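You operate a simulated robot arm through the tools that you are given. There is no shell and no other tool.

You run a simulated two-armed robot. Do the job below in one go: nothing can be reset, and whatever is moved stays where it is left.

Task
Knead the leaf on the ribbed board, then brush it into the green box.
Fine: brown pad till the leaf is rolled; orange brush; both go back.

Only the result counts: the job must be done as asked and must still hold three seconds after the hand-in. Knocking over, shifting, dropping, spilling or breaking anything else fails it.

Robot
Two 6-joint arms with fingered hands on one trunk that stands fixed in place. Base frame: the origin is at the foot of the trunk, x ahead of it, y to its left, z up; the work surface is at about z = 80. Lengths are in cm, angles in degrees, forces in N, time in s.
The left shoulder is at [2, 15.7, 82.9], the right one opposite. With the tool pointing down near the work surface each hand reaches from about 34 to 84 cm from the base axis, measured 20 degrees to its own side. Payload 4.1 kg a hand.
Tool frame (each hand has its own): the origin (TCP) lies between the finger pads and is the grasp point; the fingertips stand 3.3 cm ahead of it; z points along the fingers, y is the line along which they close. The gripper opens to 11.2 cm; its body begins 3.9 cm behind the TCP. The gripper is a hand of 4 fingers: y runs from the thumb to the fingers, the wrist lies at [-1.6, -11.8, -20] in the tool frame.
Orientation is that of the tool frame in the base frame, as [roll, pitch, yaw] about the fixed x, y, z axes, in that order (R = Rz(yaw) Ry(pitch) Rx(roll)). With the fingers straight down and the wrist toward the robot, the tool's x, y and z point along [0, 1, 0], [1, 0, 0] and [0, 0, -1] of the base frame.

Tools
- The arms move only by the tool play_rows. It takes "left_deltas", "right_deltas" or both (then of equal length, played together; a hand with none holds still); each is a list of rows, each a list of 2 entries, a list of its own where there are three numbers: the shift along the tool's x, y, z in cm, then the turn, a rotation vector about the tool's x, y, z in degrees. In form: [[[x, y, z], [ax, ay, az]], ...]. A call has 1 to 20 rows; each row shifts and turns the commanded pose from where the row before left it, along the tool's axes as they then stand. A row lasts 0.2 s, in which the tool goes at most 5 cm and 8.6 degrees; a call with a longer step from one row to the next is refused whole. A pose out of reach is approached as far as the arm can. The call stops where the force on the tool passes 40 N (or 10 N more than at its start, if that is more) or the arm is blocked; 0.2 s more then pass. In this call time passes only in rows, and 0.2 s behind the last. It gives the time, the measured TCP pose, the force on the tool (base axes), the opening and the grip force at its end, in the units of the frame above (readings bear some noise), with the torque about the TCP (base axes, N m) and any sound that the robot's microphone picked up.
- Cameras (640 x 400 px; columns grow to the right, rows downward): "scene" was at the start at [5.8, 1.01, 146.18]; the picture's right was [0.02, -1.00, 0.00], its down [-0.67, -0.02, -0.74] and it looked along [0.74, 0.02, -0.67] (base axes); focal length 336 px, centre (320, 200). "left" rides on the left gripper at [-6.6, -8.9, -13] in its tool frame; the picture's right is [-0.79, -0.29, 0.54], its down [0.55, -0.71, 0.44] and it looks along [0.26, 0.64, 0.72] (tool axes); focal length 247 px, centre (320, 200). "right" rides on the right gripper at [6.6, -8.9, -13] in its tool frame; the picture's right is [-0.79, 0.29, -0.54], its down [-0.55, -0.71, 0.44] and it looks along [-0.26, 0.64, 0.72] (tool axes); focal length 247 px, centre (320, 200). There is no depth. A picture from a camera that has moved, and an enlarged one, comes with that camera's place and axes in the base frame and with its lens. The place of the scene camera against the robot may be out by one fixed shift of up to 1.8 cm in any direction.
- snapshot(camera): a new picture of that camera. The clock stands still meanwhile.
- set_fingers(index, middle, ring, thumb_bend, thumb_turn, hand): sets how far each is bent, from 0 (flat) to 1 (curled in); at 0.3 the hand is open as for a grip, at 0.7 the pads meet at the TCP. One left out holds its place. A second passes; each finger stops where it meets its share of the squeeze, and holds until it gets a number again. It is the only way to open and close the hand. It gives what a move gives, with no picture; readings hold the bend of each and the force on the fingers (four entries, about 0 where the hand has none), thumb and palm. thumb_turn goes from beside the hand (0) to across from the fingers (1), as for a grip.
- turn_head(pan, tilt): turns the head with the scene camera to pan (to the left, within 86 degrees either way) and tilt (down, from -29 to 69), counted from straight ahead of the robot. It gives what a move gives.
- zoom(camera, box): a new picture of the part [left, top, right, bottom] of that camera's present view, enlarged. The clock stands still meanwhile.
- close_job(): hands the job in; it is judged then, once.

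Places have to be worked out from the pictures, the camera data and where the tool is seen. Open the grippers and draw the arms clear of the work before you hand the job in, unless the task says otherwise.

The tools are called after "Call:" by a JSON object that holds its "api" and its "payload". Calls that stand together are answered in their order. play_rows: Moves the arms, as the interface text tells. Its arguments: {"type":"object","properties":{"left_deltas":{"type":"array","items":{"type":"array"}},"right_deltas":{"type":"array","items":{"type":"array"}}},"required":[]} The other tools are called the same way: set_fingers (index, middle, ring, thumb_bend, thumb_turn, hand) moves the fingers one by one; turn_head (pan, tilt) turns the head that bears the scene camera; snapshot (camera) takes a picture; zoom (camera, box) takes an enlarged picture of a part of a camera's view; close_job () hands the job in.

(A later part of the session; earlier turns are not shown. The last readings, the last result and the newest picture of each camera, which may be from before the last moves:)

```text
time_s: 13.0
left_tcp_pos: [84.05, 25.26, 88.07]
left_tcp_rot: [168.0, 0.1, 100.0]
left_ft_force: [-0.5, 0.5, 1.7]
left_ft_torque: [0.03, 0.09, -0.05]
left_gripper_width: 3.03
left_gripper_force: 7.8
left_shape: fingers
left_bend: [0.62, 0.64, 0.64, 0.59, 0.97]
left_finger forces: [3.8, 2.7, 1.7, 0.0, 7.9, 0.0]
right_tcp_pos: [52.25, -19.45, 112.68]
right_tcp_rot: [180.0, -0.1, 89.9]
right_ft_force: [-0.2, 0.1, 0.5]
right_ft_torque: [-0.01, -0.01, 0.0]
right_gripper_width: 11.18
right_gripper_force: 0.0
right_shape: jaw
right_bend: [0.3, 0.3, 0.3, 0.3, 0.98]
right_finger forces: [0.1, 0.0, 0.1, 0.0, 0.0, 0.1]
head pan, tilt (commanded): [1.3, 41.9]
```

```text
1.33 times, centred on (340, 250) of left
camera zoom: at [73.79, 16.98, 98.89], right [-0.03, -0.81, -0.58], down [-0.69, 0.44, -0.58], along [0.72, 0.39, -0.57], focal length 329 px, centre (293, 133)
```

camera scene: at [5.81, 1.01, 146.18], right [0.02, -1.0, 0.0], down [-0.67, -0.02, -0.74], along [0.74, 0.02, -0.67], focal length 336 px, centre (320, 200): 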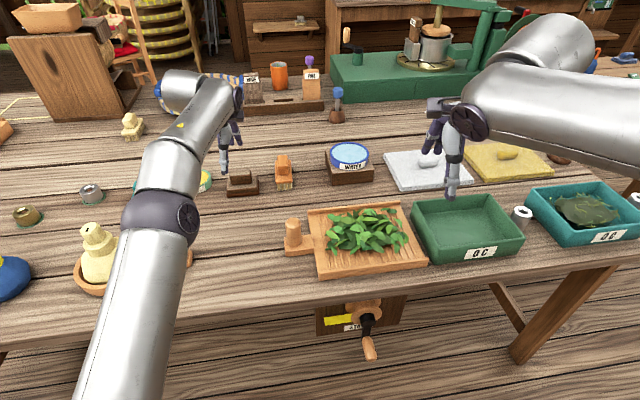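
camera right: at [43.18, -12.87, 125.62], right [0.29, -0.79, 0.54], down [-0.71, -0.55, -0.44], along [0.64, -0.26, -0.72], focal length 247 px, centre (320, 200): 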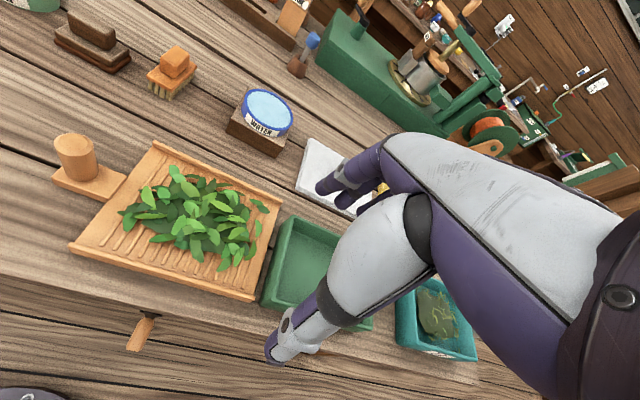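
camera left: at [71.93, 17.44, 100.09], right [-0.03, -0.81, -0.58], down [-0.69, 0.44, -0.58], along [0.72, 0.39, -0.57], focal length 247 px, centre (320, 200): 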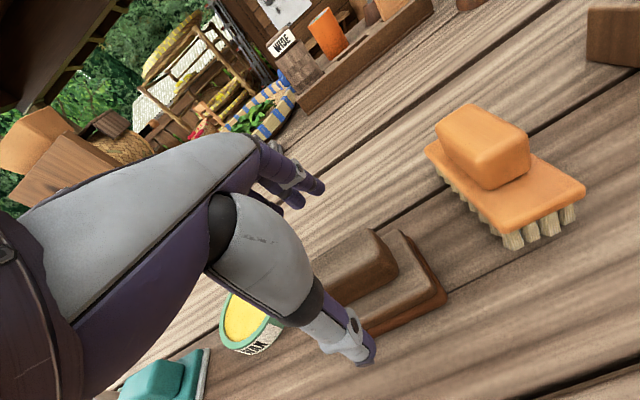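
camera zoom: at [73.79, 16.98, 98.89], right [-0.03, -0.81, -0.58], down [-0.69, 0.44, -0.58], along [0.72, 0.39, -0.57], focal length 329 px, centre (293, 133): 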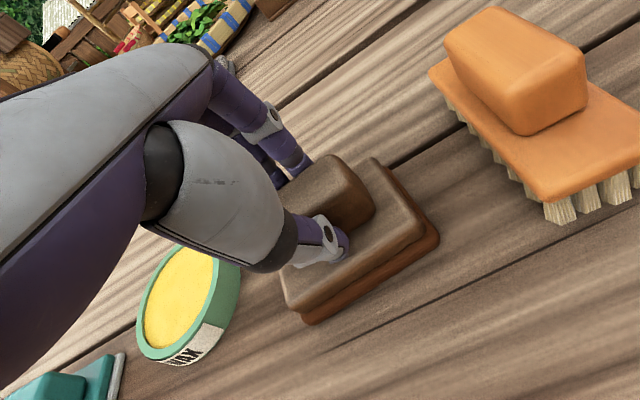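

Gripped with ~8 N. I'll squeeze a bit more and lift ~3 cm to test the hold.

Call:
{"api": "set_fingers", "payload": {"hand": "left", "index": 0.8, "middle": 0.8, "ring": 0.8, "thumb_bend": 0.8}}

Call:
{"api": "play_rows", "payload": {"left_deltas": [[[0, 0.2, -1.0], [0, 0, 0]], [[0, 0.2, -1.0], [0, 0, 0]], [[0, 0.2, -1.0], [0, 0, 0]]]}}

Call:
{"api": "snapshot", "payload": {"camera": "right"}}

Call:
{"api": "zoom", "payload": {"camera": "right", "box": [0, 0, 200, 125]}}

Call:
{"api": "snapshot", "payload": {"camera": "left"}}

```text
time_s: 14.0
left_tcp_pos: [84.09, 25.28, 88.25]
left_tcp_rot: [167.8, 0.3, 99.9]
left_ft_force: [0.0, 2.4, 14.8]
left_ft_torque: [-0.26, 0.4, -0.29]
left_gripper_width: 2.85
left_gripper_force: 27.8
left_shape: fingers
left_bend: [0.74, 0.75, 0.76, 0.58, 0.94]
left_finger forces: [12.0, 9.5, 7.8, 0.0, 27.1, 0.0]
right_tcp_pos: [52.24, -19.35, 112.66]
right_tcp_rot: [-180.0, 0.0, 89.9]
right_ft_force: [0.9, 0.4, 0.0]
right_ft_torque: [0.01, 0.0, 0.0]
right_gripper_width: 11.18
right_gripper_force: 0.0
right_shape: jaw
right_bend: [0.3, 0.3, 0.3, 0.3, 0.98]
right_finger forces: [0.1, 0.0, 0.0, 0.0, 0.1, 0.1]
head pan, tilt (commanded): [1.3, 41.9]
```

```text
time_s: 14.8
left_tcp_pos: [83.73, 24.89, 90.74]
left_tcp_rot: [168.1, 0.2, 99.9]
left_ft_force: [-0.1, -0.2, -2.1]
left_ft_torque: [-0.01, 0.01, 0.01]
left_gripper_width: 2.85
left_gripper_force: 25.0
left_shape: fingers
left_bend: [0.74, 0.75, 0.77, 0.58, 0.93]
left_finger forces: [13.2, 7.3, 4.6, 0.1, 25.6, 0.1]
left hand out of reach, approached as far as the arm can: row 2
right_tcp_pos: [52.23, -19.5, 112.56]
right_tcp_rot: [-180.0, -0.1, 90.0]
right_ft_force: [0.1, -0.3, -0.2]
right_ft_torque: [0.02, 0.04, -0.03]
right_gripper_width: 11.17
right_gripper_force: 0.2
right_shape: jaw
right_bend: [0.3, 0.3, 0.3, 0.3, 0.98]
right_finger forces: [0.0, 0.0, 0.0, 0.1, 0.0, 0.0]
head pan, tilt (commanded): [1.3, 41.9]
```

```text
taken
camera right: at [43.18, -12.87, 125.62], right [0.29, -0.79, 0.54], down [-0.71, -0.55, -0.44], along [0.64, -0.26, -0.72], focal length 247 px, centre (320, 200)
```

right: 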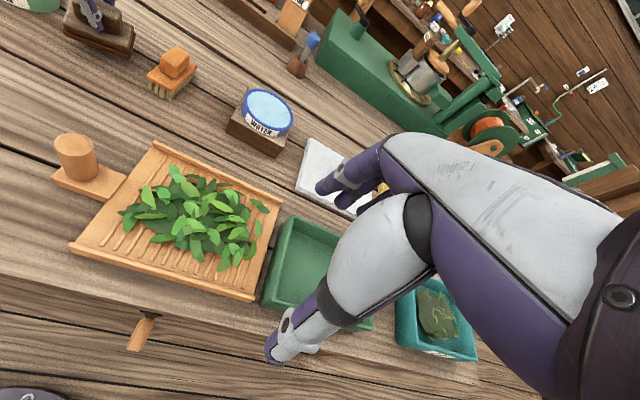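

```text
3.20 times, centred on (100, 62) of right
camera zoom: at [43.18, -12.87, 125.62], right [0.29, -0.79, 0.54], down [-0.71, -0.55, -0.44], along [0.64, -0.26, -0.72], focal length 790 px, centre (1024, 640)
```

zoom: 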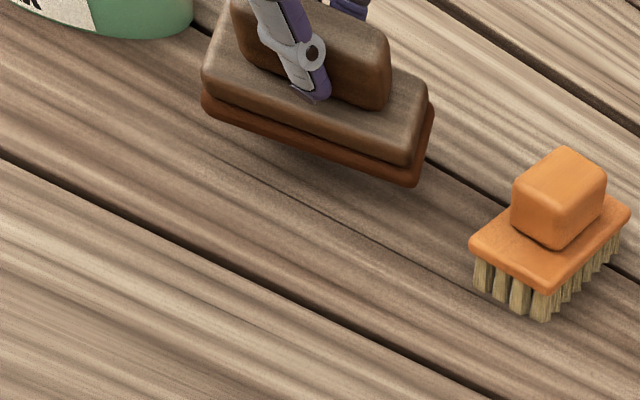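

```text
taken
camera left: at [73.4, 16.64, 101.73], right [-0.03, -0.81, -0.58], down [-0.69, 0.44, -0.58], along [0.72, 0.39, -0.57], focal length 247 px, centre (320, 200)
```

left: 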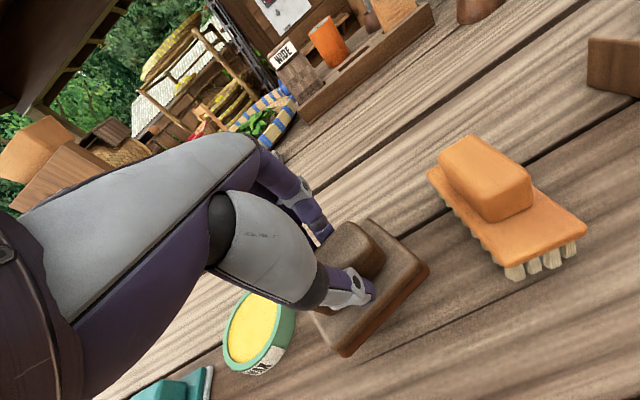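

The pad is held firmly and lifted. I'll draw it back and up toward the board, while moving the right hand aside and turning it to keep the board in view.

Call:
{"api": "play_rows", "payload": {"left_deltas": [[[-0.49, -2.5, -2.0], [0, 0, 0]], [[-0.49, -2.5, -2.0], [0, 0, 0]], [[-0.49, -2.5, -2.0], [0, 0, 0]], [[-0.49, -2.5, -2.0], [0, 0, 0]], [[-0.49, -2.5, -2.0], [0, 0, 0]], [[0, 0, 0], [0, 0, 0]], [[0, 0, 0], [0, 0, 0]], [[0, 0, 0], [0, 0, 0]], [[0, 0, 0], [0, 0, 0]], [[0, 0, 0], [0, 0, 0]]], "right_deltas": [[[-3.4, -2.2, -0.6], [0, 0, 0]], [[-3.4, -2.2, -0.6], [0, 0, 0]], [[-3.4, -2.2, -0.6], [0, 0, 0]], [[-3.4, -2.2, -0.6], [0, 0, 0]], [[-3.4, -2.2, -0.6], [0, 0, 0]], [[0, 0, 0], [0, 0, -8]], [[0, 0, 0], [0, 0, -8]], [[0, 0, 0], [0, 0, -8]], [[0, 0, 0], [0, 0, -8]], [[0, 0, 0], [0, 0, -8]]]}}

Call:
{"api": "snapshot", "payload": {"camera": "right"}}

Call:
{"api": "snapshot", "payload": {"camera": "left"}}

Call:
{"api": "snapshot", "payload": {"camera": "scene"}}

```text
time_s: 17.0
left_tcp_pos: [80.41, 20.12, 100.81]
left_tcp_rot: [168.1, 0.2, 100.0]
left_ft_force: [0.5, 0.4, -2.5]
left_ft_torque: [-0.01, -0.02, 0.02]
left_gripper_width: 2.87
left_gripper_force: 24.5
left_shape: fingers
left_bend: [0.75, 0.75, 0.77, 0.58, 0.93]
left_finger forces: [12.9, 7.3, 4.6, 0.0, 25.0, 0.0]
left hand out of reach, approached as far as the arm can: row 1, 2, 3, 4, 5
right_tcp_pos: [41.22, -36.47, 115.63]
right_tcp_rot: [-180.0, -0.1, 130.2]
right_ft_force: [-0.4, 1.0, -0.7]
right_ft_torque: [-0.01, 0.0, 0.02]
right_gripper_width: 11.17
right_gripper_force: 0.0
right_shape: jaw
right_bend: [0.3, 0.3, 0.3, 0.3, 0.98]
right_finger forces: [0.0, 0.1, 0.1, 0.0, 0.0, 0.0]
head pan, tilt (commanded): [1.3, 41.9]
```

```text
taken
camera right: at [30.0, -37.18, 128.6], right [0.73, -0.42, 0.54], down [-0.19, -0.88, -0.44], along [0.66, 0.22, -0.72], focal length 247 px, centre (320, 200)
```

right: 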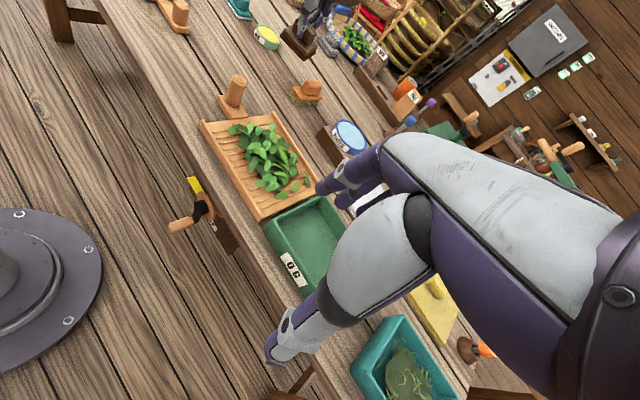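

```text
taken
camera left: at [70.23, 11.78, 111.7], right [-0.03, -0.81, -0.58], down [-0.69, 0.44, -0.57], along [0.72, 0.39, -0.57], focal length 247 px, centre (320, 200)
```

left: 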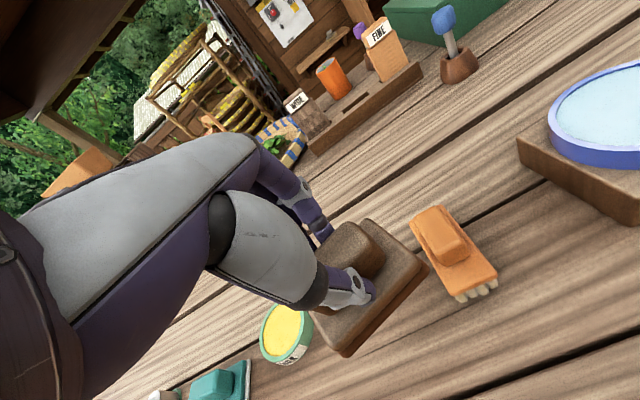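

```text
taken
camera scene: at [5.78, 1.02, 146.18], right [0.02, -1.0, 0.0], down [-0.67, -0.02, -0.74], along [0.74, 0.02, -0.67], focal length 336 px, centre (320, 200)
```

scene: 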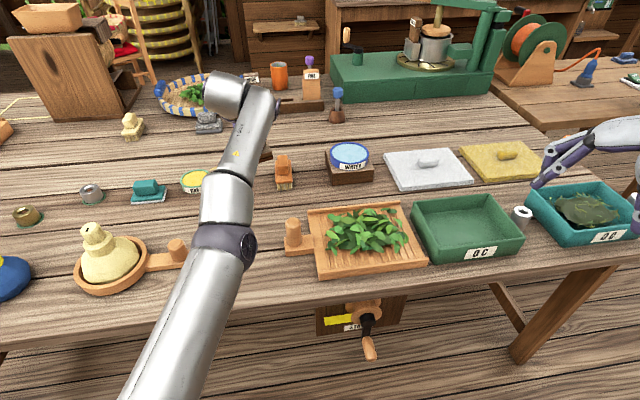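

Triangulating, the pad swung about 18° in yaw in the hand but is level, bottom ≈8.1 cm below TCP. I'll carry it over the board at z≈100 and then turn the hand −18° to square the pad with the board.

Call:
{"api": "play_rows", "payload": {"left_deltas": [[[-3.06, -2.83, -0.47], [0, 0, 0]], [[-3.06, -2.83, -0.47], [0, 0, 0]], [[-3.06, -2.83, -0.47], [0, 0, 0]], [[-3.06, -2.83, -0.47], [0, 0, 0]], [[-3.06, -2.83, -0.47], [0, 0, 0]], [[-3.06, -2.83, -0.47], [0, 0, 0]], [[-3.06, -2.83, -0.47], [0, 0, 0]], [[-3.06, -2.83, -0.47], [0, 0, 0]], [[0, 0, 0], [0, -1.25, 5.87]], [[0, 0, 0], [0, -1.25, 5.87]], [[0, 0, 0], [0, -1.25, 5.87]]]}}

Call:
{"api": "snapshot", "payload": {"camera": "left"}}

Call:
{"api": "snapshot", "payload": {"camera": "scene"}}

Call:
{"api": "zoom", "payload": {"camera": "right", "box": [160, 40, 400, 240]}}

```text
time_s: 19.4
left_tcp_pos: [72.29, -11.04, 103.65]
left_tcp_rot: [168.2, 0.2, 81.8]
left_ft_force: [-0.7, -0.1, -0.6]
left_ft_torque: [-0.02, 0.01, -0.02]
left_gripper_width: 2.87
left_gripper_force: 24.4
left_shape: fingers
left_bend: [0.75, 0.75, 0.77, 0.58, 0.93]
left_finger forces: [12.9, 7.4, 4.5, 0.0, 25.0, 0.0]
left hand out of reach, approached as far as the arm can: row 1, 2, 3, 4, 5, 6, 7, 9, 10, 11
right_tcp_pos: [41.27, -36.5, 115.59]
right_tcp_rot: [-180.0, 0.0, 130.0]
right_ft_force: [1.8, -0.3, -0.1]
right_ft_torque: [0.02, 0.02, 0.0]
right_gripper_width: 11.18
right_gripper_force: 0.1
right_shape: jaw
right_bend: [0.3, 0.3, 0.3, 0.3, 0.98]
right_finger forces: [0.0, 0.0, 0.1, 0.0, 0.1, 0.0]
head pan, tilt (commanded): [1.3, 41.9]
```

```text
taken
camera left: at [59.88, -15.8, 114.5], right [-0.28, -0.76, -0.58], down [-0.52, 0.63, -0.57], along [0.81, 0.14, -0.57], focal length 247 px, centre (320, 200)
```

left: 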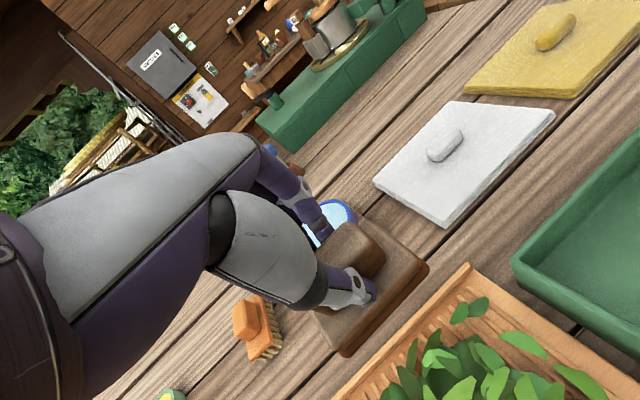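

```text
taken
camera scene: at [5.8, 1.0, 146.18], right [0.02, -1.0, 0.0], down [-0.67, -0.01, -0.74], along [0.74, 0.02, -0.67], focal length 336 px, centre (320, 200)
```

scene: 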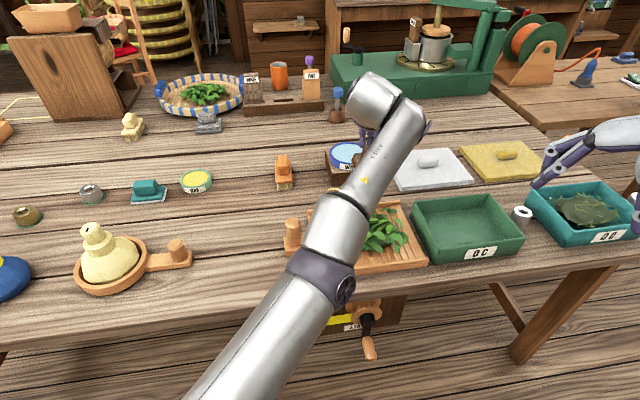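

```text
2.00 times, centred on (280, 140) of right
camera zoom: at [30.01, -37.18, 128.6], right [0.73, -0.42, 0.54], down [-0.19, -0.88, -0.44], along [0.66, 0.22, -0.72], focal length 494 px, centre (400, 320)
```

zoom: 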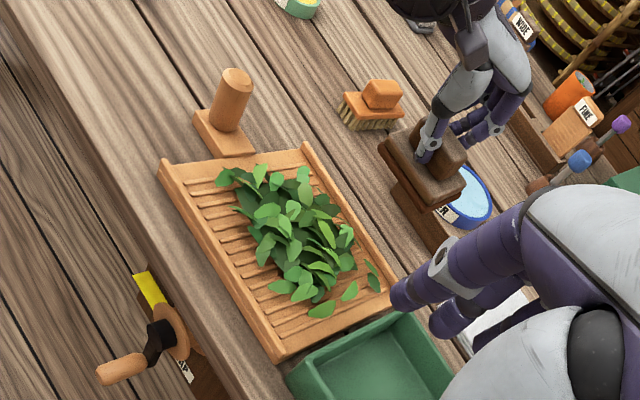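

The pad is squared up but the hand sits at x≈72, beyond the board's far edge. I'll pull back over the middle of the leaf at z≈100 and look.

Call:
{"api": "play_rows", "payload": {"left_deltas": [[[0.48, -3.87, 0.4], [0, 0, 0]], [[0.48, -3.87, 0.4], [0, 0, 0]], [[0.48, -3.87, 0.4], [0, 0, 0]]]}}

Call:
{"api": "snapshot", "payload": {"camera": "left"}}

Call:
{"api": "zoom", "payload": {"camera": "scene", "box": [240, 150, 480, 300]}}

Call:
{"api": "zoom", "payload": {"camera": "right", "box": [160, 40, 400, 240]}}

```text
time_s: 20.2
left_tcp_pos: [71.7, -12.15, 103.58]
left_tcp_rot: [167.9, 0.2, 82.0]
left_ft_force: [0.6, 0.8, -1.0]
left_ft_torque: [0.01, -0.05, 0.01]
left_gripper_width: 2.84
left_gripper_force: 25.3
left_shape: fingers
left_bend: [0.75, 0.75, 0.77, 0.58, 0.93]
left_finger forces: [12.8, 7.4, 4.6, 0.0, 25.1, 0.0]
left hand out of reach, approached as far as the arm can: row 1, 2, 3
right_tcp_pos: [41.33, -36.46, 115.49]
right_tcp_rot: [-180.0, 0.0, 130.0]
right_ft_force: [-0.1, 0.4, -0.8]
right_ft_torque: [-0.01, -0.03, 0.0]
right_gripper_width: 11.17
right_gripper_force: 0.1
right_shape: jaw
right_bend: [0.3, 0.3, 0.3, 0.3, 0.98]
right_finger forces: [0.1, 0.0, 0.0, 0.0, 0.0, 0.1]
head pan, tilt (commanded): [1.3, 41.9]
```

```text
taken
camera left: at [59.3, -16.86, 114.6], right [-0.28, -0.76, -0.58], down [-0.52, 0.63, -0.58], along [0.81, 0.14, -0.57], focal length 247 px, centre (320, 200)
```

left: 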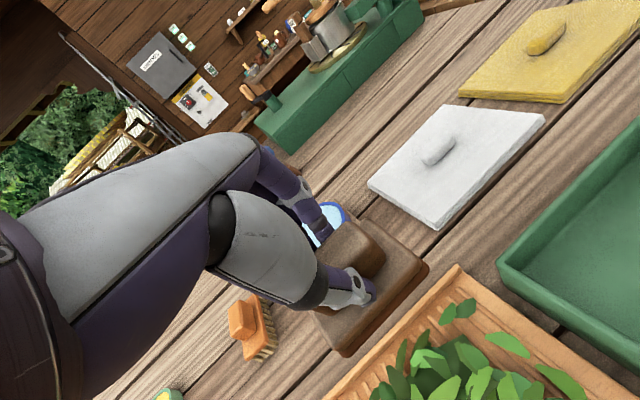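

```text
2.67 times, centred on (360, 225) of scene
camera zoom: at [5.8, 1.0, 146.18], right [0.02, -1.0, 0.0], down [-0.67, -0.02, -0.74], along [0.74, 0.02, -0.67], focal length 895 px, centre (213, 133)
```

zoom: 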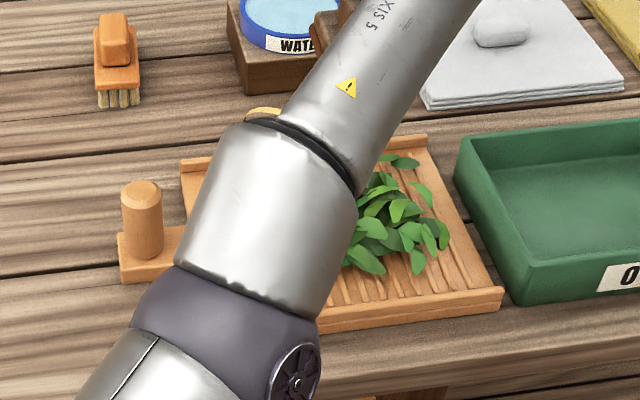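

```text
2.00 times, centred on (280, 140) of right
camera zoom: at [30.01, -37.17, 128.6], right [0.73, -0.42, 0.54], down [-0.19, -0.88, -0.44], along [0.66, 0.22, -0.72], focal length 494 px, centre (400, 320)
```

zoom: 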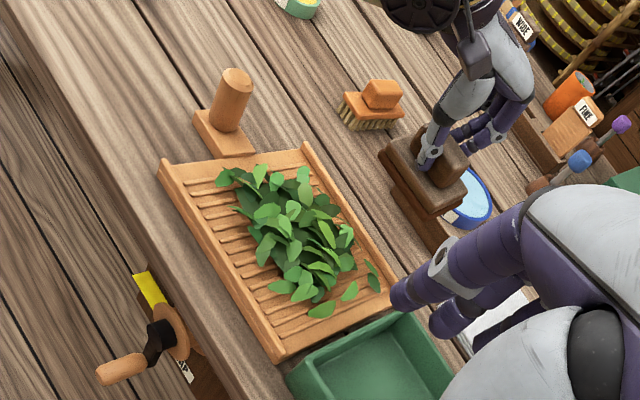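

The arm appears stuck fully stretched (straight elbow): pulling back alone barely moved it. I'll try moving straight down a little, which should let the elbow bend again; there's ~9 cm of clearance below.

Call:
{"api": "play_rows", "payload": {"left_deltas": [[[0, -0.42, 1.96], [0, 0, 0]], [[0, -0.42, 1.96], [0, 0, 0]]]}}

```text
time_s: 20.8
left_tcp_pos: [72.78, -12.6, 100.09]
left_tcp_rot: [168.1, 0.0, 82.0]
left_ft_force: [-0.6, 0.7, -2.5]
left_ft_torque: [0.01, -0.04, 0.0]
left_gripper_width: 2.84
left_gripper_force: 24.9
left_shape: fingers
left_bend: [0.75, 0.75, 0.77, 0.58, 0.93]
left_finger forces: [12.8, 7.5, 4.6, 0.1, 25.1, 0.1]
left hand out of reach, approached as far as the arm can: row 1, 2
right_tcp_pos: [41.26, -36.45, 115.61]
right_tcp_rot: [180.0, -0.1, 130.0]
right_ft_force: [0.2, 0.3, -0.1]
right_ft_torque: [-0.01, 0.0, -0.01]
right_gripper_width: 11.16
right_gripper_force: 0.1
right_shape: jaw
right_bend: [0.3, 0.3, 0.3, 0.3, 0.98]
right_finger forces: [0.0, 0.0, 0.0, 0.1, 0.0, 0.0]
head pan, tilt (commanded): [1.3, 41.9]
```

It slid down and started to come inward slightly. I'll continue with a few more small down-and-back rows and watch whether the elbow frees up.

Call:
{"api": "play_rows", "payload": {"left_deltas": [[[0, -1.5, 1.0], [0, 0, 0]], [[0, -1.5, 1.0], [0, 0, 0]], [[0, -1.5, 1.0], [0, 0, 0]]]}}

```text
time_s: 21.6
left_tcp_pos: [72.67, -14.22, 97.35]
left_tcp_rot: [168.1, 0.1, 82.0]
left_ft_force: [-0.5, -0.6, -1.4]
left_ft_torque: [-0.04, -0.01, 0.0]
left_gripper_width: 2.87
left_gripper_force: 24.9
left_shape: fingers
left_bend: [0.75, 0.75, 0.77, 0.58, 0.93]
left_finger forces: [12.8, 7.4, 4.5, 0.0, 25.0, 0.0]
left hand out of reach, approached as far as the arm can: row 1, 2, 3
right_tcp_pos: [41.17, -36.47, 115.67]
right_tcp_rot: [-180.0, 0.1, 130.1]
right_ft_force: [-0.1, 0.6, 0.8]
right_ft_torque: [0.03, 0.02, 0.01]
right_gripper_width: 11.18
right_gripper_force: 0.1
right_shape: jaw
right_bend: [0.3, 0.3, 0.3, 0.3, 0.98]
right_finger forces: [0.1, 0.0, 0.0, 0.1, 0.1, 0.0]
head pan, tilt (commanded): [1.3, 41.9]
```

Progress is poor: the hand slides along a full-stretch sphere. I'll look at the arm's shape to understand the elbow.

Call:
{"api": "snapshot", "payload": {"camera": "scene"}}

Call:
{"api": "snapshot", "payload": {"camera": "right"}}

```text
taken
camera scene: at [5.8, 1.01, 146.18], right [0.02, -1.0, 0.0], down [-0.67, -0.02, -0.74], along [0.74, 0.02, -0.67], focal length 336 px, centre (320, 200)
```

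scene: 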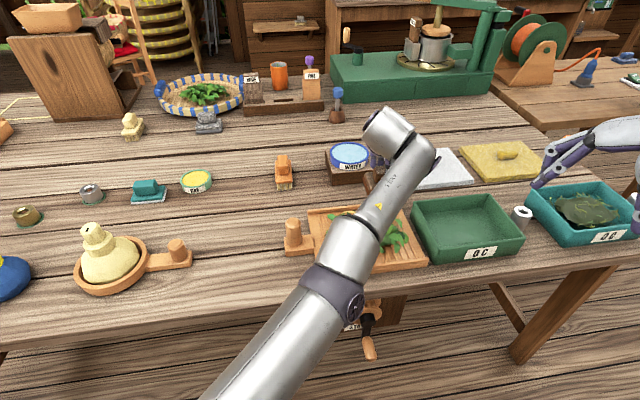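

```text
taken
camera right: at [30.01, -37.16, 128.61], right [0.73, -0.42, 0.54], down [-0.19, -0.88, -0.44], along [0.66, 0.22, -0.72], focal length 247 px, centre (320, 200)
```

right: 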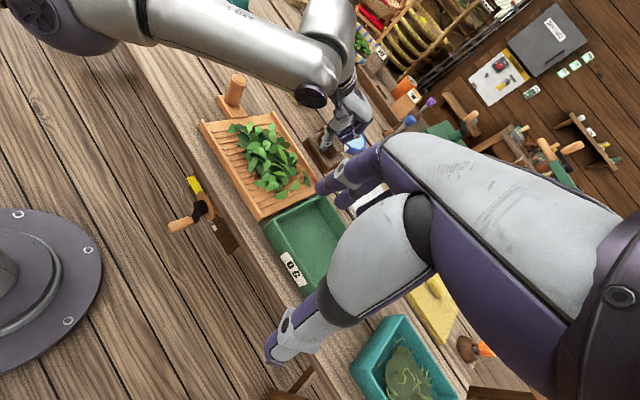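

The arm is visibly straight and probably slipped past straight. I'll push slightly outward, then downward, to bring the elbow back to its normal side (there is free space above the table there).

Call:
{"api": "play_rows", "payload": {"left_deltas": [[[-0.74, 1.83, -0.33], [0, 0, 0]], [[-0.4, 0.53, 1.91], [0, 0, 0]], [[-0.4, 0.53, 1.91], [0, 0, 0]]]}}

```text
time_s: 22.4
left_tcp_pos: [73.76, -15.87, 93.74]
left_tcp_rot: [167.9, 0.2, 82.0]
left_ft_force: [0.0, 0.0, 0.2]
left_ft_torque: [-0.02, 0.01, -0.04]
left_gripper_width: 2.85
left_gripper_force: 24.5
left_shape: fingers
left_bend: [0.75, 0.75, 0.77, 0.58, 0.93]
left_finger forces: [12.6, 7.3, 4.6, 0.0, 24.7, 0.1]
left hand out of reach, approached as far as the arm can: row 1, 2, 3
right_tcp_pos: [41.27, -36.47, 115.58]
right_tcp_rot: [180.0, 0.0, 130.0]
right_ft_force: [0.0, 0.4, -0.8]
right_ft_torque: [-0.02, -0.05, -0.03]
right_gripper_width: 11.17
right_gripper_force: 0.0
right_shape: jaw
right_bend: [0.3, 0.3, 0.3, 0.3, 0.98]
right_finger forces: [0.0, 0.1, 0.1, 0.0, 0.1, 0.0]
head pan, tilt (commanded): [1.3, 41.9]
```

Back at full stretch after moving down; now I'll test pulling straight back toward the shoulder in small steps.

Call:
{"api": "play_rows", "payload": {"left_deltas": [[[0.38, -0.9, 0.11], [0, 0, 0]], [[0.38, -0.9, 0.11], [0, 0, 0]], [[0.38, -0.9, 0.11], [0, 0, 0]]]}}

```text
time_s: 23.2
left_tcp_pos: [74.29, -14.96, 93.77]
left_tcp_rot: [167.4, -0.6, 84.0]
left_ft_force: [0.0, -0.3, -1.5]
left_ft_torque: [0.0, -0.03, -0.02]
left_gripper_width: 2.84
left_gripper_force: 24.2
left_shape: fingers
left_bend: [0.75, 0.75, 0.77, 0.58, 0.93]
left_finger forces: [12.6, 7.3, 4.6, 0.0, 24.6, 0.1]
left hand out of reach, approached as far as the arm can: row 2, 3
right_tcp_pos: [41.27, -36.49, 115.58]
right_tcp_rot: [-180.0, 0.0, 130.0]
right_ft_force: [-0.1, 0.3, -0.2]
right_ft_torque: [0.01, 0.01, 0.0]
right_gripper_width: 11.17
right_gripper_force: 0.1
right_shape: jaw
right_bend: [0.3, 0.3, 0.3, 0.3, 0.98]
right_finger forces: [0.0, 0.0, 0.1, 0.0, 0.1, 0.1]
head pan, tilt (commanded): [1.3, 41.9]
```

Pulling back stays stuck here; the earlier escape from full stretch worked with small straight-down steps. I'll slide left along the arc to the free table patch near (80, 4) where there's room to descend.

Call:
{"api": "play_rows", "payload": {"left_deltas": [[[3.9, 0.91, -0.4], [0, 0, 0]], [[3.9, 0.91, -0.4], [0, 0, 0]], [[3.9, 0.91, -0.25], [0, 0, 0]], [[3.9, 0.91, -0.1], [0, 0, 0]], [[3.9, 0.91, -0.1], [0, 0, 0]]]}}

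Call:
{"api": "snapshot", "payload": {"camera": "scene"}}

Call:
{"api": "snapshot", "payload": {"camera": "right"}}

```text
time_s: 24.4
left_tcp_pos: [80.52, 3.12, 95.51]
left_tcp_rot: [168.0, 0.1, 82.0]
left_ft_force: [-0.1, -0.9, -1.1]
left_ft_torque: [0.08, 0.0, 0.03]
left_gripper_width: 2.83
left_gripper_force: 23.6
left_shape: fingers
left_bend: [0.75, 0.75, 0.77, 0.58, 0.93]
left_finger forces: [12.3, 7.3, 4.5, 0.0, 24.4, 0.0]
left hand out of reach, approached as far as the arm can: row 1
right_tcp_pos: [41.19, -36.54, 115.58]
right_tcp_rot: [179.9, 0.0, 130.0]
right_ft_force: [-1.0, 0.4, -0.6]
right_ft_torque: [0.06, -0.03, 0.01]
right_gripper_width: 11.17
right_gripper_force: 0.1
right_shape: jaw
right_bend: [0.3, 0.3, 0.3, 0.3, 0.98]
right_finger forces: [0.1, 0.0, 0.0, 0.1, 0.0, 0.1]
head pan, tilt (commanded): [1.3, 41.9]
```

```text
taken
camera scene: at [5.81, 0.96, 146.18], right [0.02, -1.0, 0.0], down [-0.67, -0.01, -0.74], along [0.74, 0.02, -0.67], focal length 336 px, centre (320, 200)
```

scene: 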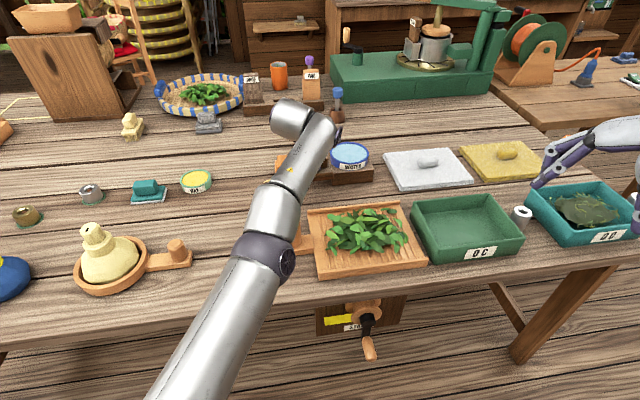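

```text
taken
camera right: at [30.01, -37.21, 128.59], right [0.73, -0.42, 0.54], down [-0.19, -0.88, -0.44], along [0.66, 0.22, -0.72], focal length 247 px, centre (320, 200)
```

right: 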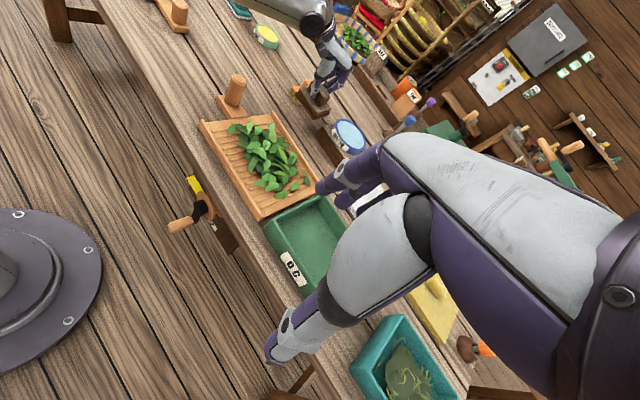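

Rows 2–5 tracked correctly, so the arm may be free. I'll test small straight-down steps here.

Call:
{"api": "play_rows", "payload": {"left_deltas": [[[0, -0.1, 0.49], [0, 0, 0]], [[0, -0.1, 0.49], [0, 0, 0]], [[0, -0.1, 0.49], [0, 0, 0]], [[0, -0.1, 0.49], [0, 0, 0]]]}}

```text
time_s: 25.4
left_tcp_pos: [80.46, 3.33, 93.58]
left_tcp_rot: [167.8, 0.2, 81.9]
left_ft_force: [0.5, 0.4, -1.2]
left_ft_torque: [0.0, -0.04, -0.04]
left_gripper_width: 2.84
left_gripper_force: 24.0
left_shape: fingers
left_bend: [0.75, 0.75, 0.77, 0.58, 0.93]
left_finger forces: [12.3, 7.3, 4.6, 0.0, 24.3, 0.0]
right_tcp_pos: [41.27, -36.46, 115.58]
right_tcp_rot: [-179.9, 0.0, 130.0]
right_ft_force: [0.2, -0.1, -0.2]
right_ft_torque: [0.03, 0.02, 0.01]
right_gripper_width: 11.15
right_gripper_force: 0.1
right_shape: jaw
right_bend: [0.3, 0.3, 0.3, 0.3, 0.98]
right_finger forces: [0.1, 0.1, 0.0, 0.1, 0.1, 0.1]
head pan, tilt (commanded): [1.3, 41.9]
```

That tracked exactly. Now I'll try small backward steps of 1 cm.

Call:
{"api": "play_rows", "payload": {"left_deltas": [[[-0.14, -0.97, -0.2], [0, 0, 0]], [[-0.14, -0.97, -0.2], [0, 0, 0]], [[-0.14, -0.97, -0.2], [0, 0, 0]], [[-0.14, -0.97, -0.2], [0, 0, 0]]]}}

```text
time_s: 26.4
left_tcp_pos: [80.12, 2.42, 94.25]
left_tcp_rot: [168.0, 0.2, 82.0]
left_ft_force: [-0.6, -0.9, -1.9]
left_ft_torque: [-0.02, -0.01, 0.0]
left_gripper_width: 2.83
left_gripper_force: 24.7
left_shape: fingers
left_bend: [0.75, 0.75, 0.77, 0.58, 0.93]
left_finger forces: [12.2, 7.3, 4.6, 0.0, 24.3, 0.0]
left hand out of reach, approached as far as the arm can: row 1, 2, 3, 4
right_tcp_pos: [41.23, -36.43, 115.54]
right_tcp_rot: [-180.0, 0.0, 130.0]
right_ft_force: [-0.2, 0.4, 0.9]
right_ft_torque: [-0.02, 0.0, -0.02]
right_gripper_width: 11.16
right_gripper_force: 0.1
right_shape: jaw
right_bend: [0.3, 0.3, 0.3, 0.3, 0.98]
right_finger forces: [0.0, 0.1, 0.0, 0.1, 0.1, 0.1]
head pan, tilt (commanded): [1.3, 41.9]
```

Straight down works but backward is blocked, so the elbow seems to be just past straight on its wrong side. I'll rise a bit and then push outward to full stretch so I can bring it over to the right side by descending.

Call:
{"api": "play_rows", "payload": {"left_deltas": [[[0.3, 0.3, -1.0], [0, 0, 0]], [[0.3, 0.3, -1.0], [0, 0, 0]], [[0.3, 0.3, -1.0], [0, 0, 0]], [[0.3, 0.3, -1.0], [0, 0, 0]]]}}

Call:
{"api": "play_rows", "payload": {"left_deltas": [[[0, 1.0, 0.0], [0, 0, 0]], [[0, 1.0, 0.0], [0, 0, 0]], [[0, 1.0, 0.0], [0, 0, 0]]]}}

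```text
time_s: 27.4
left_tcp_pos: [80.11, 3.5, 98.22]
left_tcp_rot: [168.1, 0.2, 81.9]
left_ft_force: [0.2, -0.4, -2.4]
left_ft_torque: [0.0, 0.02, -0.04]
left_gripper_width: 2.84
left_gripper_force: 24.5
left_shape: fingers
left_bend: [0.75, 0.75, 0.77, 0.58, 0.93]
left_finger forces: [12.1, 7.3, 4.6, 0.0, 24.2, 0.1]
left hand out of reach, approached as far as the arm can: row 4
right_tcp_pos: [41.17, -36.57, 115.52]
right_tcp_rot: [179.9, 0.0, 130.0]
right_ft_force: [0.6, -0.4, -0.5]
right_ft_torque: [0.0, -0.02, 0.02]
right_gripper_width: 11.16
right_gripper_force: 0.0
right_shape: jaw
right_bend: [0.3, 0.3, 0.3, 0.3, 0.98]
right_finger forces: [0.0, 0.0, 0.1, 0.0, 0.0, 0.1]
head pan, tilt (commanded): [1.3, 41.9]
```

```text
time_s: 28.2
left_tcp_pos: [80.06, 3.48, 98.19]
left_tcp_rot: [168.1, 0.2, 82.0]
left_ft_force: [0.0, 0.4, -1.9]
left_ft_torque: [0.04, -0.04, -0.03]
left_gripper_width: 2.82
left_gripper_force: 24.3
left_shape: fingers
left_bend: [0.75, 0.75, 0.77, 0.58, 0.93]
left_finger forces: [12.2, 7.3, 4.5, 0.0, 24.2, 0.0]
left hand out of reach, approached as far as the arm can: row 1, 2, 3
right_tcp_pos: [41.26, -36.59, 115.66]
right_tcp_rot: [-180.0, 0.0, 130.0]
right_ft_force: [-0.1, 0.3, -0.1]
right_ft_torque: [0.01, -0.01, 0.0]
right_gripper_width: 11.18
right_gripper_force: 0.1
right_shape: jaw
right_bend: [0.3, 0.3, 0.3, 0.3, 0.98]
right_finger forces: [0.0, 0.0, 0.1, 0.0, 0.0, 0.1]
head pan, tilt (commanded): [1.3, 41.9]
```

Outward is the true reach limit, and down tracked fine. I'll descend straight here again, further this time, and see whether and where it gets blocked.

Call:
{"api": "play_rows", "payload": {"left_deltas": [[[0, -0.15, 0.68], [0, 0, 0]], [[0, -0.15, 0.68], [0, 0, 0]], [[0, -0.15, 0.68], [0, 0, 0]], [[0, -0.15, 0.68], [0, 0, 0]], [[0, -0.15, 0.68], [0, 0, 0]], [[0, -0.15, 0.68], [0, 0, 0]], [[0, -0.15, 0.68], [0, 0, 0]], [[0, -0.15, 0.68], [0, 0, 0]], [[0, -0.15, 0.68], [0, 0, 0]], [[0, -0.15, 0.68], [0, 0, 0]]]}}

```text
time_s: 30.4
left_tcp_pos: [80.01, 3.42, 91.32]
left_tcp_rot: [167.9, 0.1, 81.9]
left_ft_force: [0.7, -0.1, -1.8]
left_ft_torque: [0.03, 0.0, -0.02]
left_gripper_width: 2.81
left_gripper_force: 23.5
left_shape: fingers
left_bend: [0.75, 0.75, 0.77, 0.58, 0.93]
left_finger forces: [12.2, 7.2, 4.5, 0.0, 24.1, 0.0]
right_tcp_pos: [41.22, -36.57, 115.6]
right_tcp_rot: [-180.0, 0.1, 130.0]
right_ft_force: [0.4, 0.4, 0.5]
right_ft_torque: [0.01, 0.0, 0.0]
right_gripper_width: 11.2
right_gripper_force: 0.0
right_shape: jaw
right_bend: [0.3, 0.3, 0.3, 0.3, 0.98]
right_finger forces: [0.1, 0.1, 0.0, 0.0, 0.0, 0.1]
head pan, tilt (commanded): [1.3, 41.9]
```

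Descent tracked perfectly with no block. Now I'll test small backward steps from this lower, more bent pose.

Call:
{"api": "play_rows", "payload": {"left_deltas": [[[-0.07, -0.48, -0.1], [0, 0, 0]], [[-0.07, -0.48, -0.1], [0, 0, 0]], [[-0.07, -0.48, -0.1], [0, 0, 0]], [[-0.07, -0.48, -0.1], [0, 0, 0]]]}}

```text
time_s: 31.4
left_tcp_pos: [77.94, 3.42, 91.31]
left_tcp_rot: [168.0, 0.2, 81.8]
left_ft_force: [-0.4, 0.2, -1.6]
left_ft_torque: [0.02, -0.03, 0.01]
left_gripper_width: 2.81
left_gripper_force: 23.7
left_shape: fingers
left_bend: [0.75, 0.75, 0.77, 0.58, 0.93]
left_finger forces: [12.1, 7.3, 4.5, 0.0, 24.1, 0.0]
right_tcp_pos: [41.22, -36.52, 115.58]
right_tcp_rot: [-179.9, 0.0, 130.0]
right_ft_force: [0.1, 0.1, 0.0]
right_ft_torque: [0.02, 0.0, 0.01]
right_gripper_width: 11.17
right_gripper_force: 0.1
right_shape: jaw
right_bend: [0.3, 0.3, 0.3, 0.3, 0.98]
right_finger forces: [0.0, 0.0, 0.1, 0.0, 0.0, 0.0]
head pan, tilt (commanded): [1.3, 41.9]
```

Free now. Lesson noted: near full stretch, retreat at low height before rising. I'll go back to x≈74, then up and back gradually.

Call:
{"api": "play_rows", "payload": {"left_deltas": [[[-0.14, -0.97, -0.2], [0, 0, 0]], [[-0.14, -0.97, -0.2], [0, 0, 0]], [[-0.14, -0.97, -0.2], [0, 0, 0]], [[-0.14, -0.76, -1.18], [0, 0, 0]], [[-0.14, -0.76, -1.18], [0, 0, 0]], [[-0.14, -0.76, -1.18], [0, 0, 0]], [[-0.14, -0.76, -1.18], [0, 0, 0]], [[-0.14, -0.76, -1.18], [0, 0, 0]], [[-0.14, -0.76, -1.18], [0, 0, 0]]]}}

```text
time_s: 33.4
left_tcp_pos: [69.01, 3.46, 97.35]
left_tcp_rot: [168.1, 0.1, 82.0]
left_ft_force: [-0.2, -0.7, -2.6]
left_ft_torque: [0.01, -0.04, 0.0]
left_gripper_width: 2.84
left_gripper_force: 23.9
left_shape: fingers
left_bend: [0.75, 0.75, 0.77, 0.58, 0.93]
left_finger forces: [12.0, 7.3, 4.5, 0.1, 24.1, 0.1]
right_tcp_pos: [41.3, -36.49, 115.69]
right_tcp_rot: [-180.0, -0.1, 130.0]
right_ft_force: [-0.4, -0.2, -0.3]
right_ft_torque: [-0.02, -0.01, 0.03]
right_gripper_width: 11.16
right_gripper_force: 0.1
right_shape: jaw
right_bend: [0.3, 0.3, 0.3, 0.3, 0.98]
right_finger forces: [0.1, 0.1, 0.0, 0.0, 0.0, 0.1]
head pan, tilt (commanded): [1.3, 41.9]
```

Tracking well. I'll move over the leaf's centre (~61.5, −8.3) at z≈98 and look from all cameras.

Call:
{"api": "play_rows", "payload": {"left_deltas": [[[-3.2, -1.38, -0.45], [0, 0, 0]], [[-3.2, -1.38, -0.45], [0, 0, 0]], [[-3.2, -1.38, -0.45], [0, 0, 0]], [[-3.2, -1.38, -0.45], [0, 0, 0]]]}}

Call:
{"api": "snapshot", "payload": {"camera": "left"}}

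Call:
{"api": "snapshot", "payload": {"camera": "scene"}}

Call:
{"api": "zoom", "payload": {"camera": "right", "box": [160, 40, 400, 240]}}

```text
time_s: 34.4
left_tcp_pos: [61.54, -8.39, 97.97]
left_tcp_rot: [168.0, 0.2, 82.1]
left_ft_force: [0.3, 0.0, -1.1]
left_ft_torque: [-0.05, -0.01, -0.03]
left_gripper_width: 2.83
left_gripper_force: 23.9
left_shape: fingers
left_bend: [0.75, 0.75, 0.77, 0.58, 0.93]
left_finger forces: [11.9, 7.2, 4.6, 0.0, 24.1, 0.1]
right_tcp_pos: [41.24, -36.43, 115.57]
right_tcp_rot: [-179.9, 0.0, 130.0]
right_ft_force: [0.2, 0.0, 0.0]
right_ft_torque: [-0.04, -0.03, 0.02]
right_gripper_width: 11.15
right_gripper_force: 0.1
right_shape: jaw
right_bend: [0.3, 0.3, 0.3, 0.3, 0.98]
right_finger forces: [0.0, 0.1, 0.0, 0.0, 0.0, 0.1]
head pan, tilt (commanded): [1.3, 41.9]
```

```text
taken
camera left: at [49.18, -13.11, 108.89], right [-0.28, -0.76, -0.58], down [-0.52, 0.63, -0.58], along [0.81, 0.15, -0.57], focal length 247 px, centre (320, 200)
```

left: 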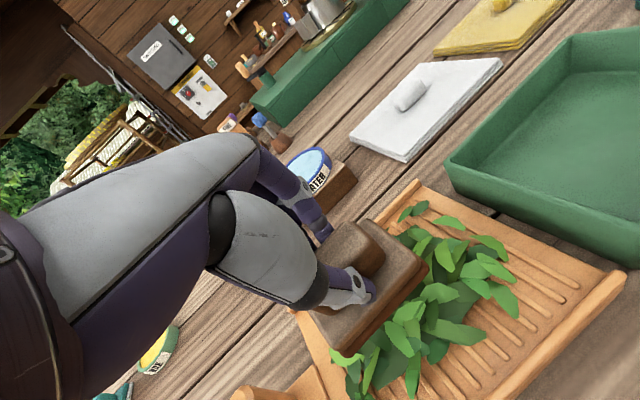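

```text
taken
camera scene: at [5.82, 1.05, 146.18], right [0.02, -1.0, 0.0], down [-0.67, -0.02, -0.74], along [0.74, 0.02, -0.67], focal length 336 px, centre (320, 200)
```

scene: 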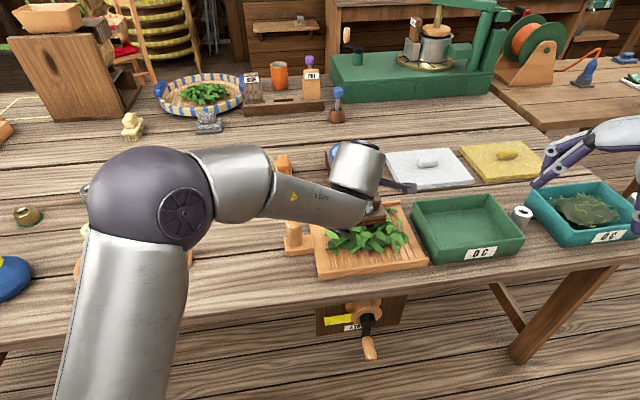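

```text
2.00 times, centred on (280, 140) of right
camera zoom: at [30.04, -37.13, 128.61], right [0.73, -0.42, 0.54], down [-0.19, -0.88, -0.44], along [0.66, 0.22, -0.72], focal length 494 px, centre (400, 320)
```

zoom: 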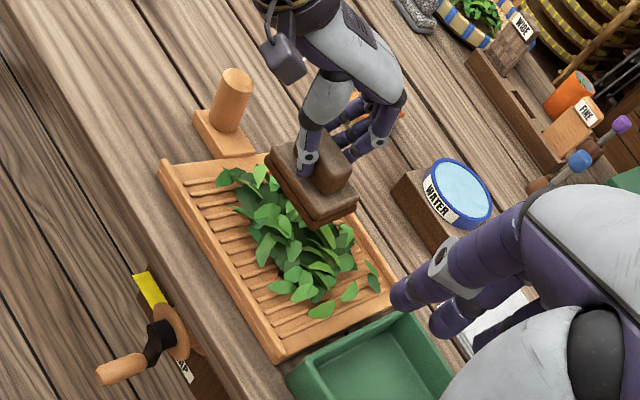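

Pad hovers over the leaf. I'll zoom in to verify its level and yaw relative to the board before pressing.

Call:
{"api": "zoom", "payload": {"camera": "right", "box": [210, 90, 310, 170]}}

Call:
{"api": "zoom", "payload": {"camera": "left", "box": [280, 190, 480, 390]}}

Call:
{"api": "zoom", "payload": {"camera": "scene", "box": [300, 170, 440, 290]}}

```text
5.00 times, centred on (260, 130) of right
camera zoom: at [30.04, -37.13, 128.61], right [0.73, -0.42, 0.54], down [-0.19, -0.88, -0.44], along [0.66, 0.22, -0.72], focal length 1235 px, centre (620, 550)
```

zoom: 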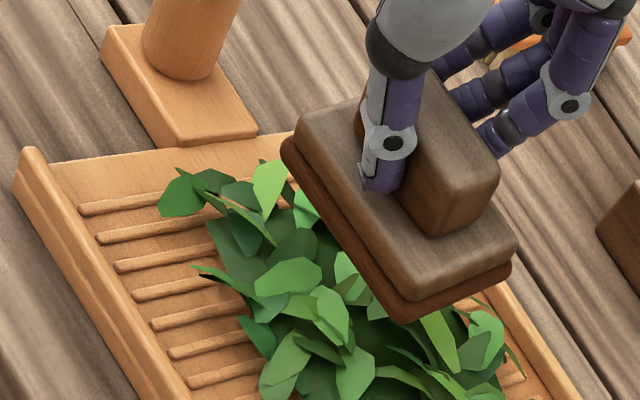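

```text
2.00 times, centred on (380, 290) of left
camera zoom: at [49.18, -13.11, 108.89], right [-0.28, -0.76, -0.58], down [-0.52, 0.63, -0.58], along [0.81, 0.15, -0.57], focal length 494 px, centre (200, 20)
```

zoom: 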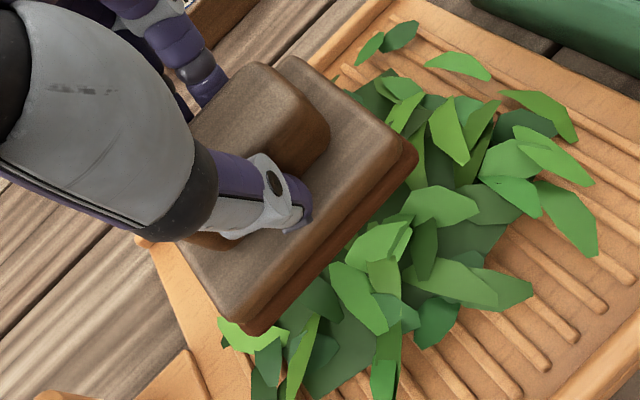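

```text
3.33 times, centred on (370, 230) of scene
camera zoom: at [5.82, 1.05, 146.18], right [0.02, -1.0, 0.0], down [-0.67, -0.02, -0.74], along [0.74, 0.02, -0.67], focal length 1119 px, centre (153, 100)
```

zoom: 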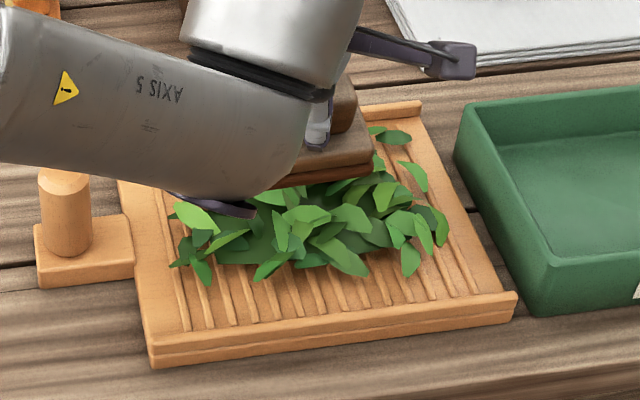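

Triangulation shows the pad's yaw matches the board, but its far edge is ~2 cm higher: it aligned flush with the tilted fingers. I'll untilt the hand by ~12° to level the pad and re-check.

Call:
{"api": "play_rows", "payload": {"left_deltas": [[[0, 0, 0], [6, 0, 0]], [[0, 0, 0], [6, 0, 0]]]}}

Call:
{"api": "zoom", "payload": {"camera": "right", "box": [210, 90, 310, 170]}}

Call:
{"api": "zoom", "payload": {"camera": "left", "box": [280, 190, 480, 390]}}

Call:
{"api": "zoom", "payload": {"camera": "scene", "box": [300, 170, 440, 290]}}

```text
time_s: 35.0
left_tcp_pos: [61.47, -8.41, 98.1]
left_tcp_rot: [180.0, 0.1, 81.9]
left_ft_force: [0.2, 0.0, -2.5]
left_ft_torque: [-0.05, -0.02, 0.03]
left_gripper_width: 2.81
left_gripper_force: 24.1
left_shape: fingers
left_bend: [0.75, 0.75, 0.77, 0.58, 0.93]
left_finger forces: [12.1, 7.3, 4.4, 0.0, 23.8, 0.1]
right_tcp_pos: [41.19, -36.56, 115.66]
right_tcp_rot: [180.0, -0.1, 129.9]
right_ft_force: [0.8, 1.2, 0.2]
right_ft_torque: [0.01, 0.03, 0.0]
right_gripper_width: 11.18
right_gripper_force: 0.1
right_shape: jaw
right_bend: [0.3, 0.3, 0.3, 0.3, 0.98]
right_finger forces: [0.0, 0.0, 0.1, 0.0, 0.0, 0.0]
head pan, tilt (commanded): [1.3, 41.9]
```

```text
5.00 times, centred on (260, 130) of right
camera zoom: at [30.01, -37.15, 128.61], right [0.73, -0.42, 0.54], down [-0.19, -0.88, -0.44], along [0.66, 0.22, -0.72], focal length 1235 px, centre (620, 550)
```

zoom: 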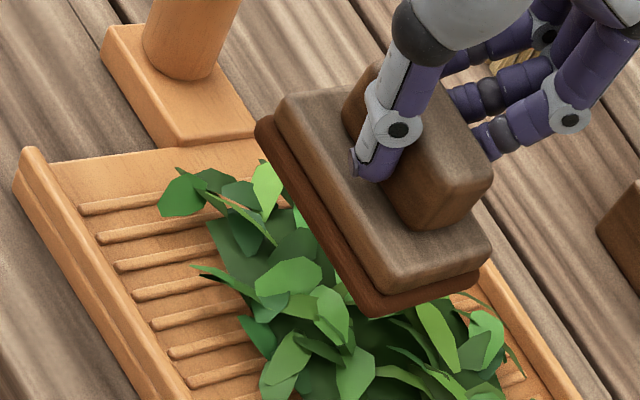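

```text
2.00 times, centred on (380, 290) of left
camera zoom: at [51.62, -13.5, 111.01], right [-0.4, -0.75, -0.54], down [-0.63, 0.65, -0.44], along [0.67, 0.16, -0.72], focal length 494 px, centre (200, 20)
```

zoom: 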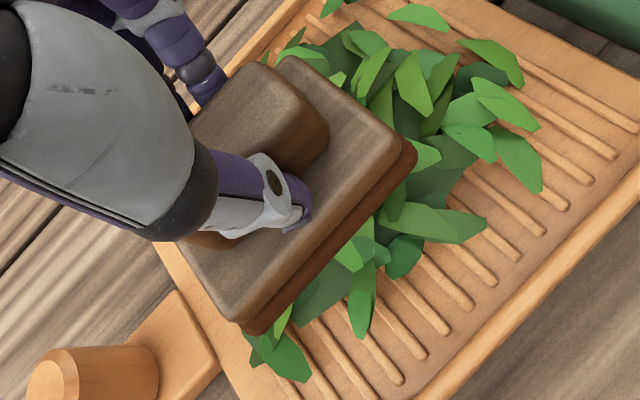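

```text
3.33 times, centred on (370, 230) of scene
camera zoom: at [5.79, 1.02, 146.18], right [0.02, -1.0, 0.0], down [-0.67, -0.02, -0.74], along [0.74, 0.02, -0.67], focal length 1119 px, centre (153, 100)
```

zoom: 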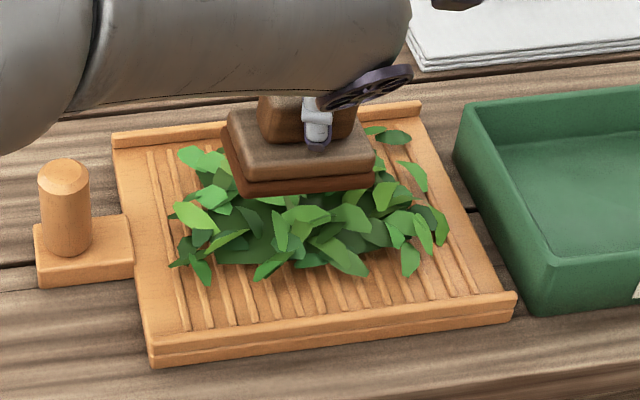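

The pad is now nearly level (near edge ~90.7–91, far ~91.3) and aligned with the board. I'll lower gently toward the leaf while watching the force.

Call:
{"api": "play_rows", "payload": {"left_deltas": [[[0, 0, 1], [2, 0, 0]], [[0, 0, 1], [2, 0, 0]], [[0, 0, 1], [0, 0, 0]], [[0, 0, 1], [0, 0, 0]], [[0, 0, 1], [0, 0, 0]]]}}

Call:
{"api": "zoom", "payload": {"camera": "scene", "box": [300, 170, 440, 290]}}

Call:
{"api": "zoom", "payload": {"camera": "right", "box": [190, 90, 310, 200]}}

```text
time_s: 36.2
left_tcp_pos: [61.28, -8.41, 92.89]
left_tcp_rot: [-176.1, 0.3, 81.9]
left_ft_force: [-0.5, -0.4, -0.9]
left_ft_torque: [0.01, -0.05, 0.0]
left_gripper_width: 2.8
left_gripper_force: 24.0
left_shape: fingers
left_bend: [0.75, 0.75, 0.77, 0.58, 0.93]
left_finger forces: [12.2, 7.2, 4.4, 0.0, 23.8, 0.0]
right_tcp_pos: [41.25, -36.57, 115.53]
right_tcp_rot: [-180.0, 0.0, 130.1]
right_ft_force: [0.2, -0.2, 0.3]
right_ft_torque: [0.02, 0.03, -0.03]
right_gripper_width: 11.17
right_gripper_force: 0.0
right_shape: jaw
right_bend: [0.3, 0.3, 0.3, 0.3, 0.98]
right_finger forces: [0.0, 0.1, 0.0, 0.1, 0.0, 0.0]
head pan, tilt (commanded): [1.3, 41.9]
```

```text
3.33 times, centred on (370, 230) of scene
camera zoom: at [5.8, 1.01, 146.18], right [0.02, -1.0, 0.0], down [-0.67, -0.02, -0.74], along [0.74, 0.02, -0.67], focal length 1119 px, centre (153, 100)
```

zoom: 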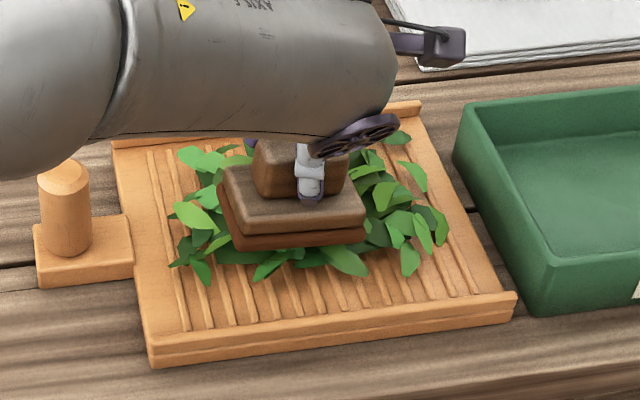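

```text
3.64 times, centred on (250, 145) of right
camera zoom: at [30.01, -37.16, 128.6], right [0.73, -0.42, 0.54], down [-0.19, -0.88, -0.44], along [0.66, 0.22, -0.72], focal length 898 px, centre (574, 400)
```

zoom: 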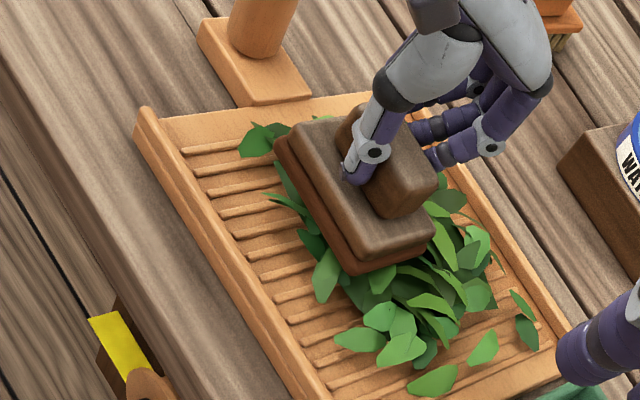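

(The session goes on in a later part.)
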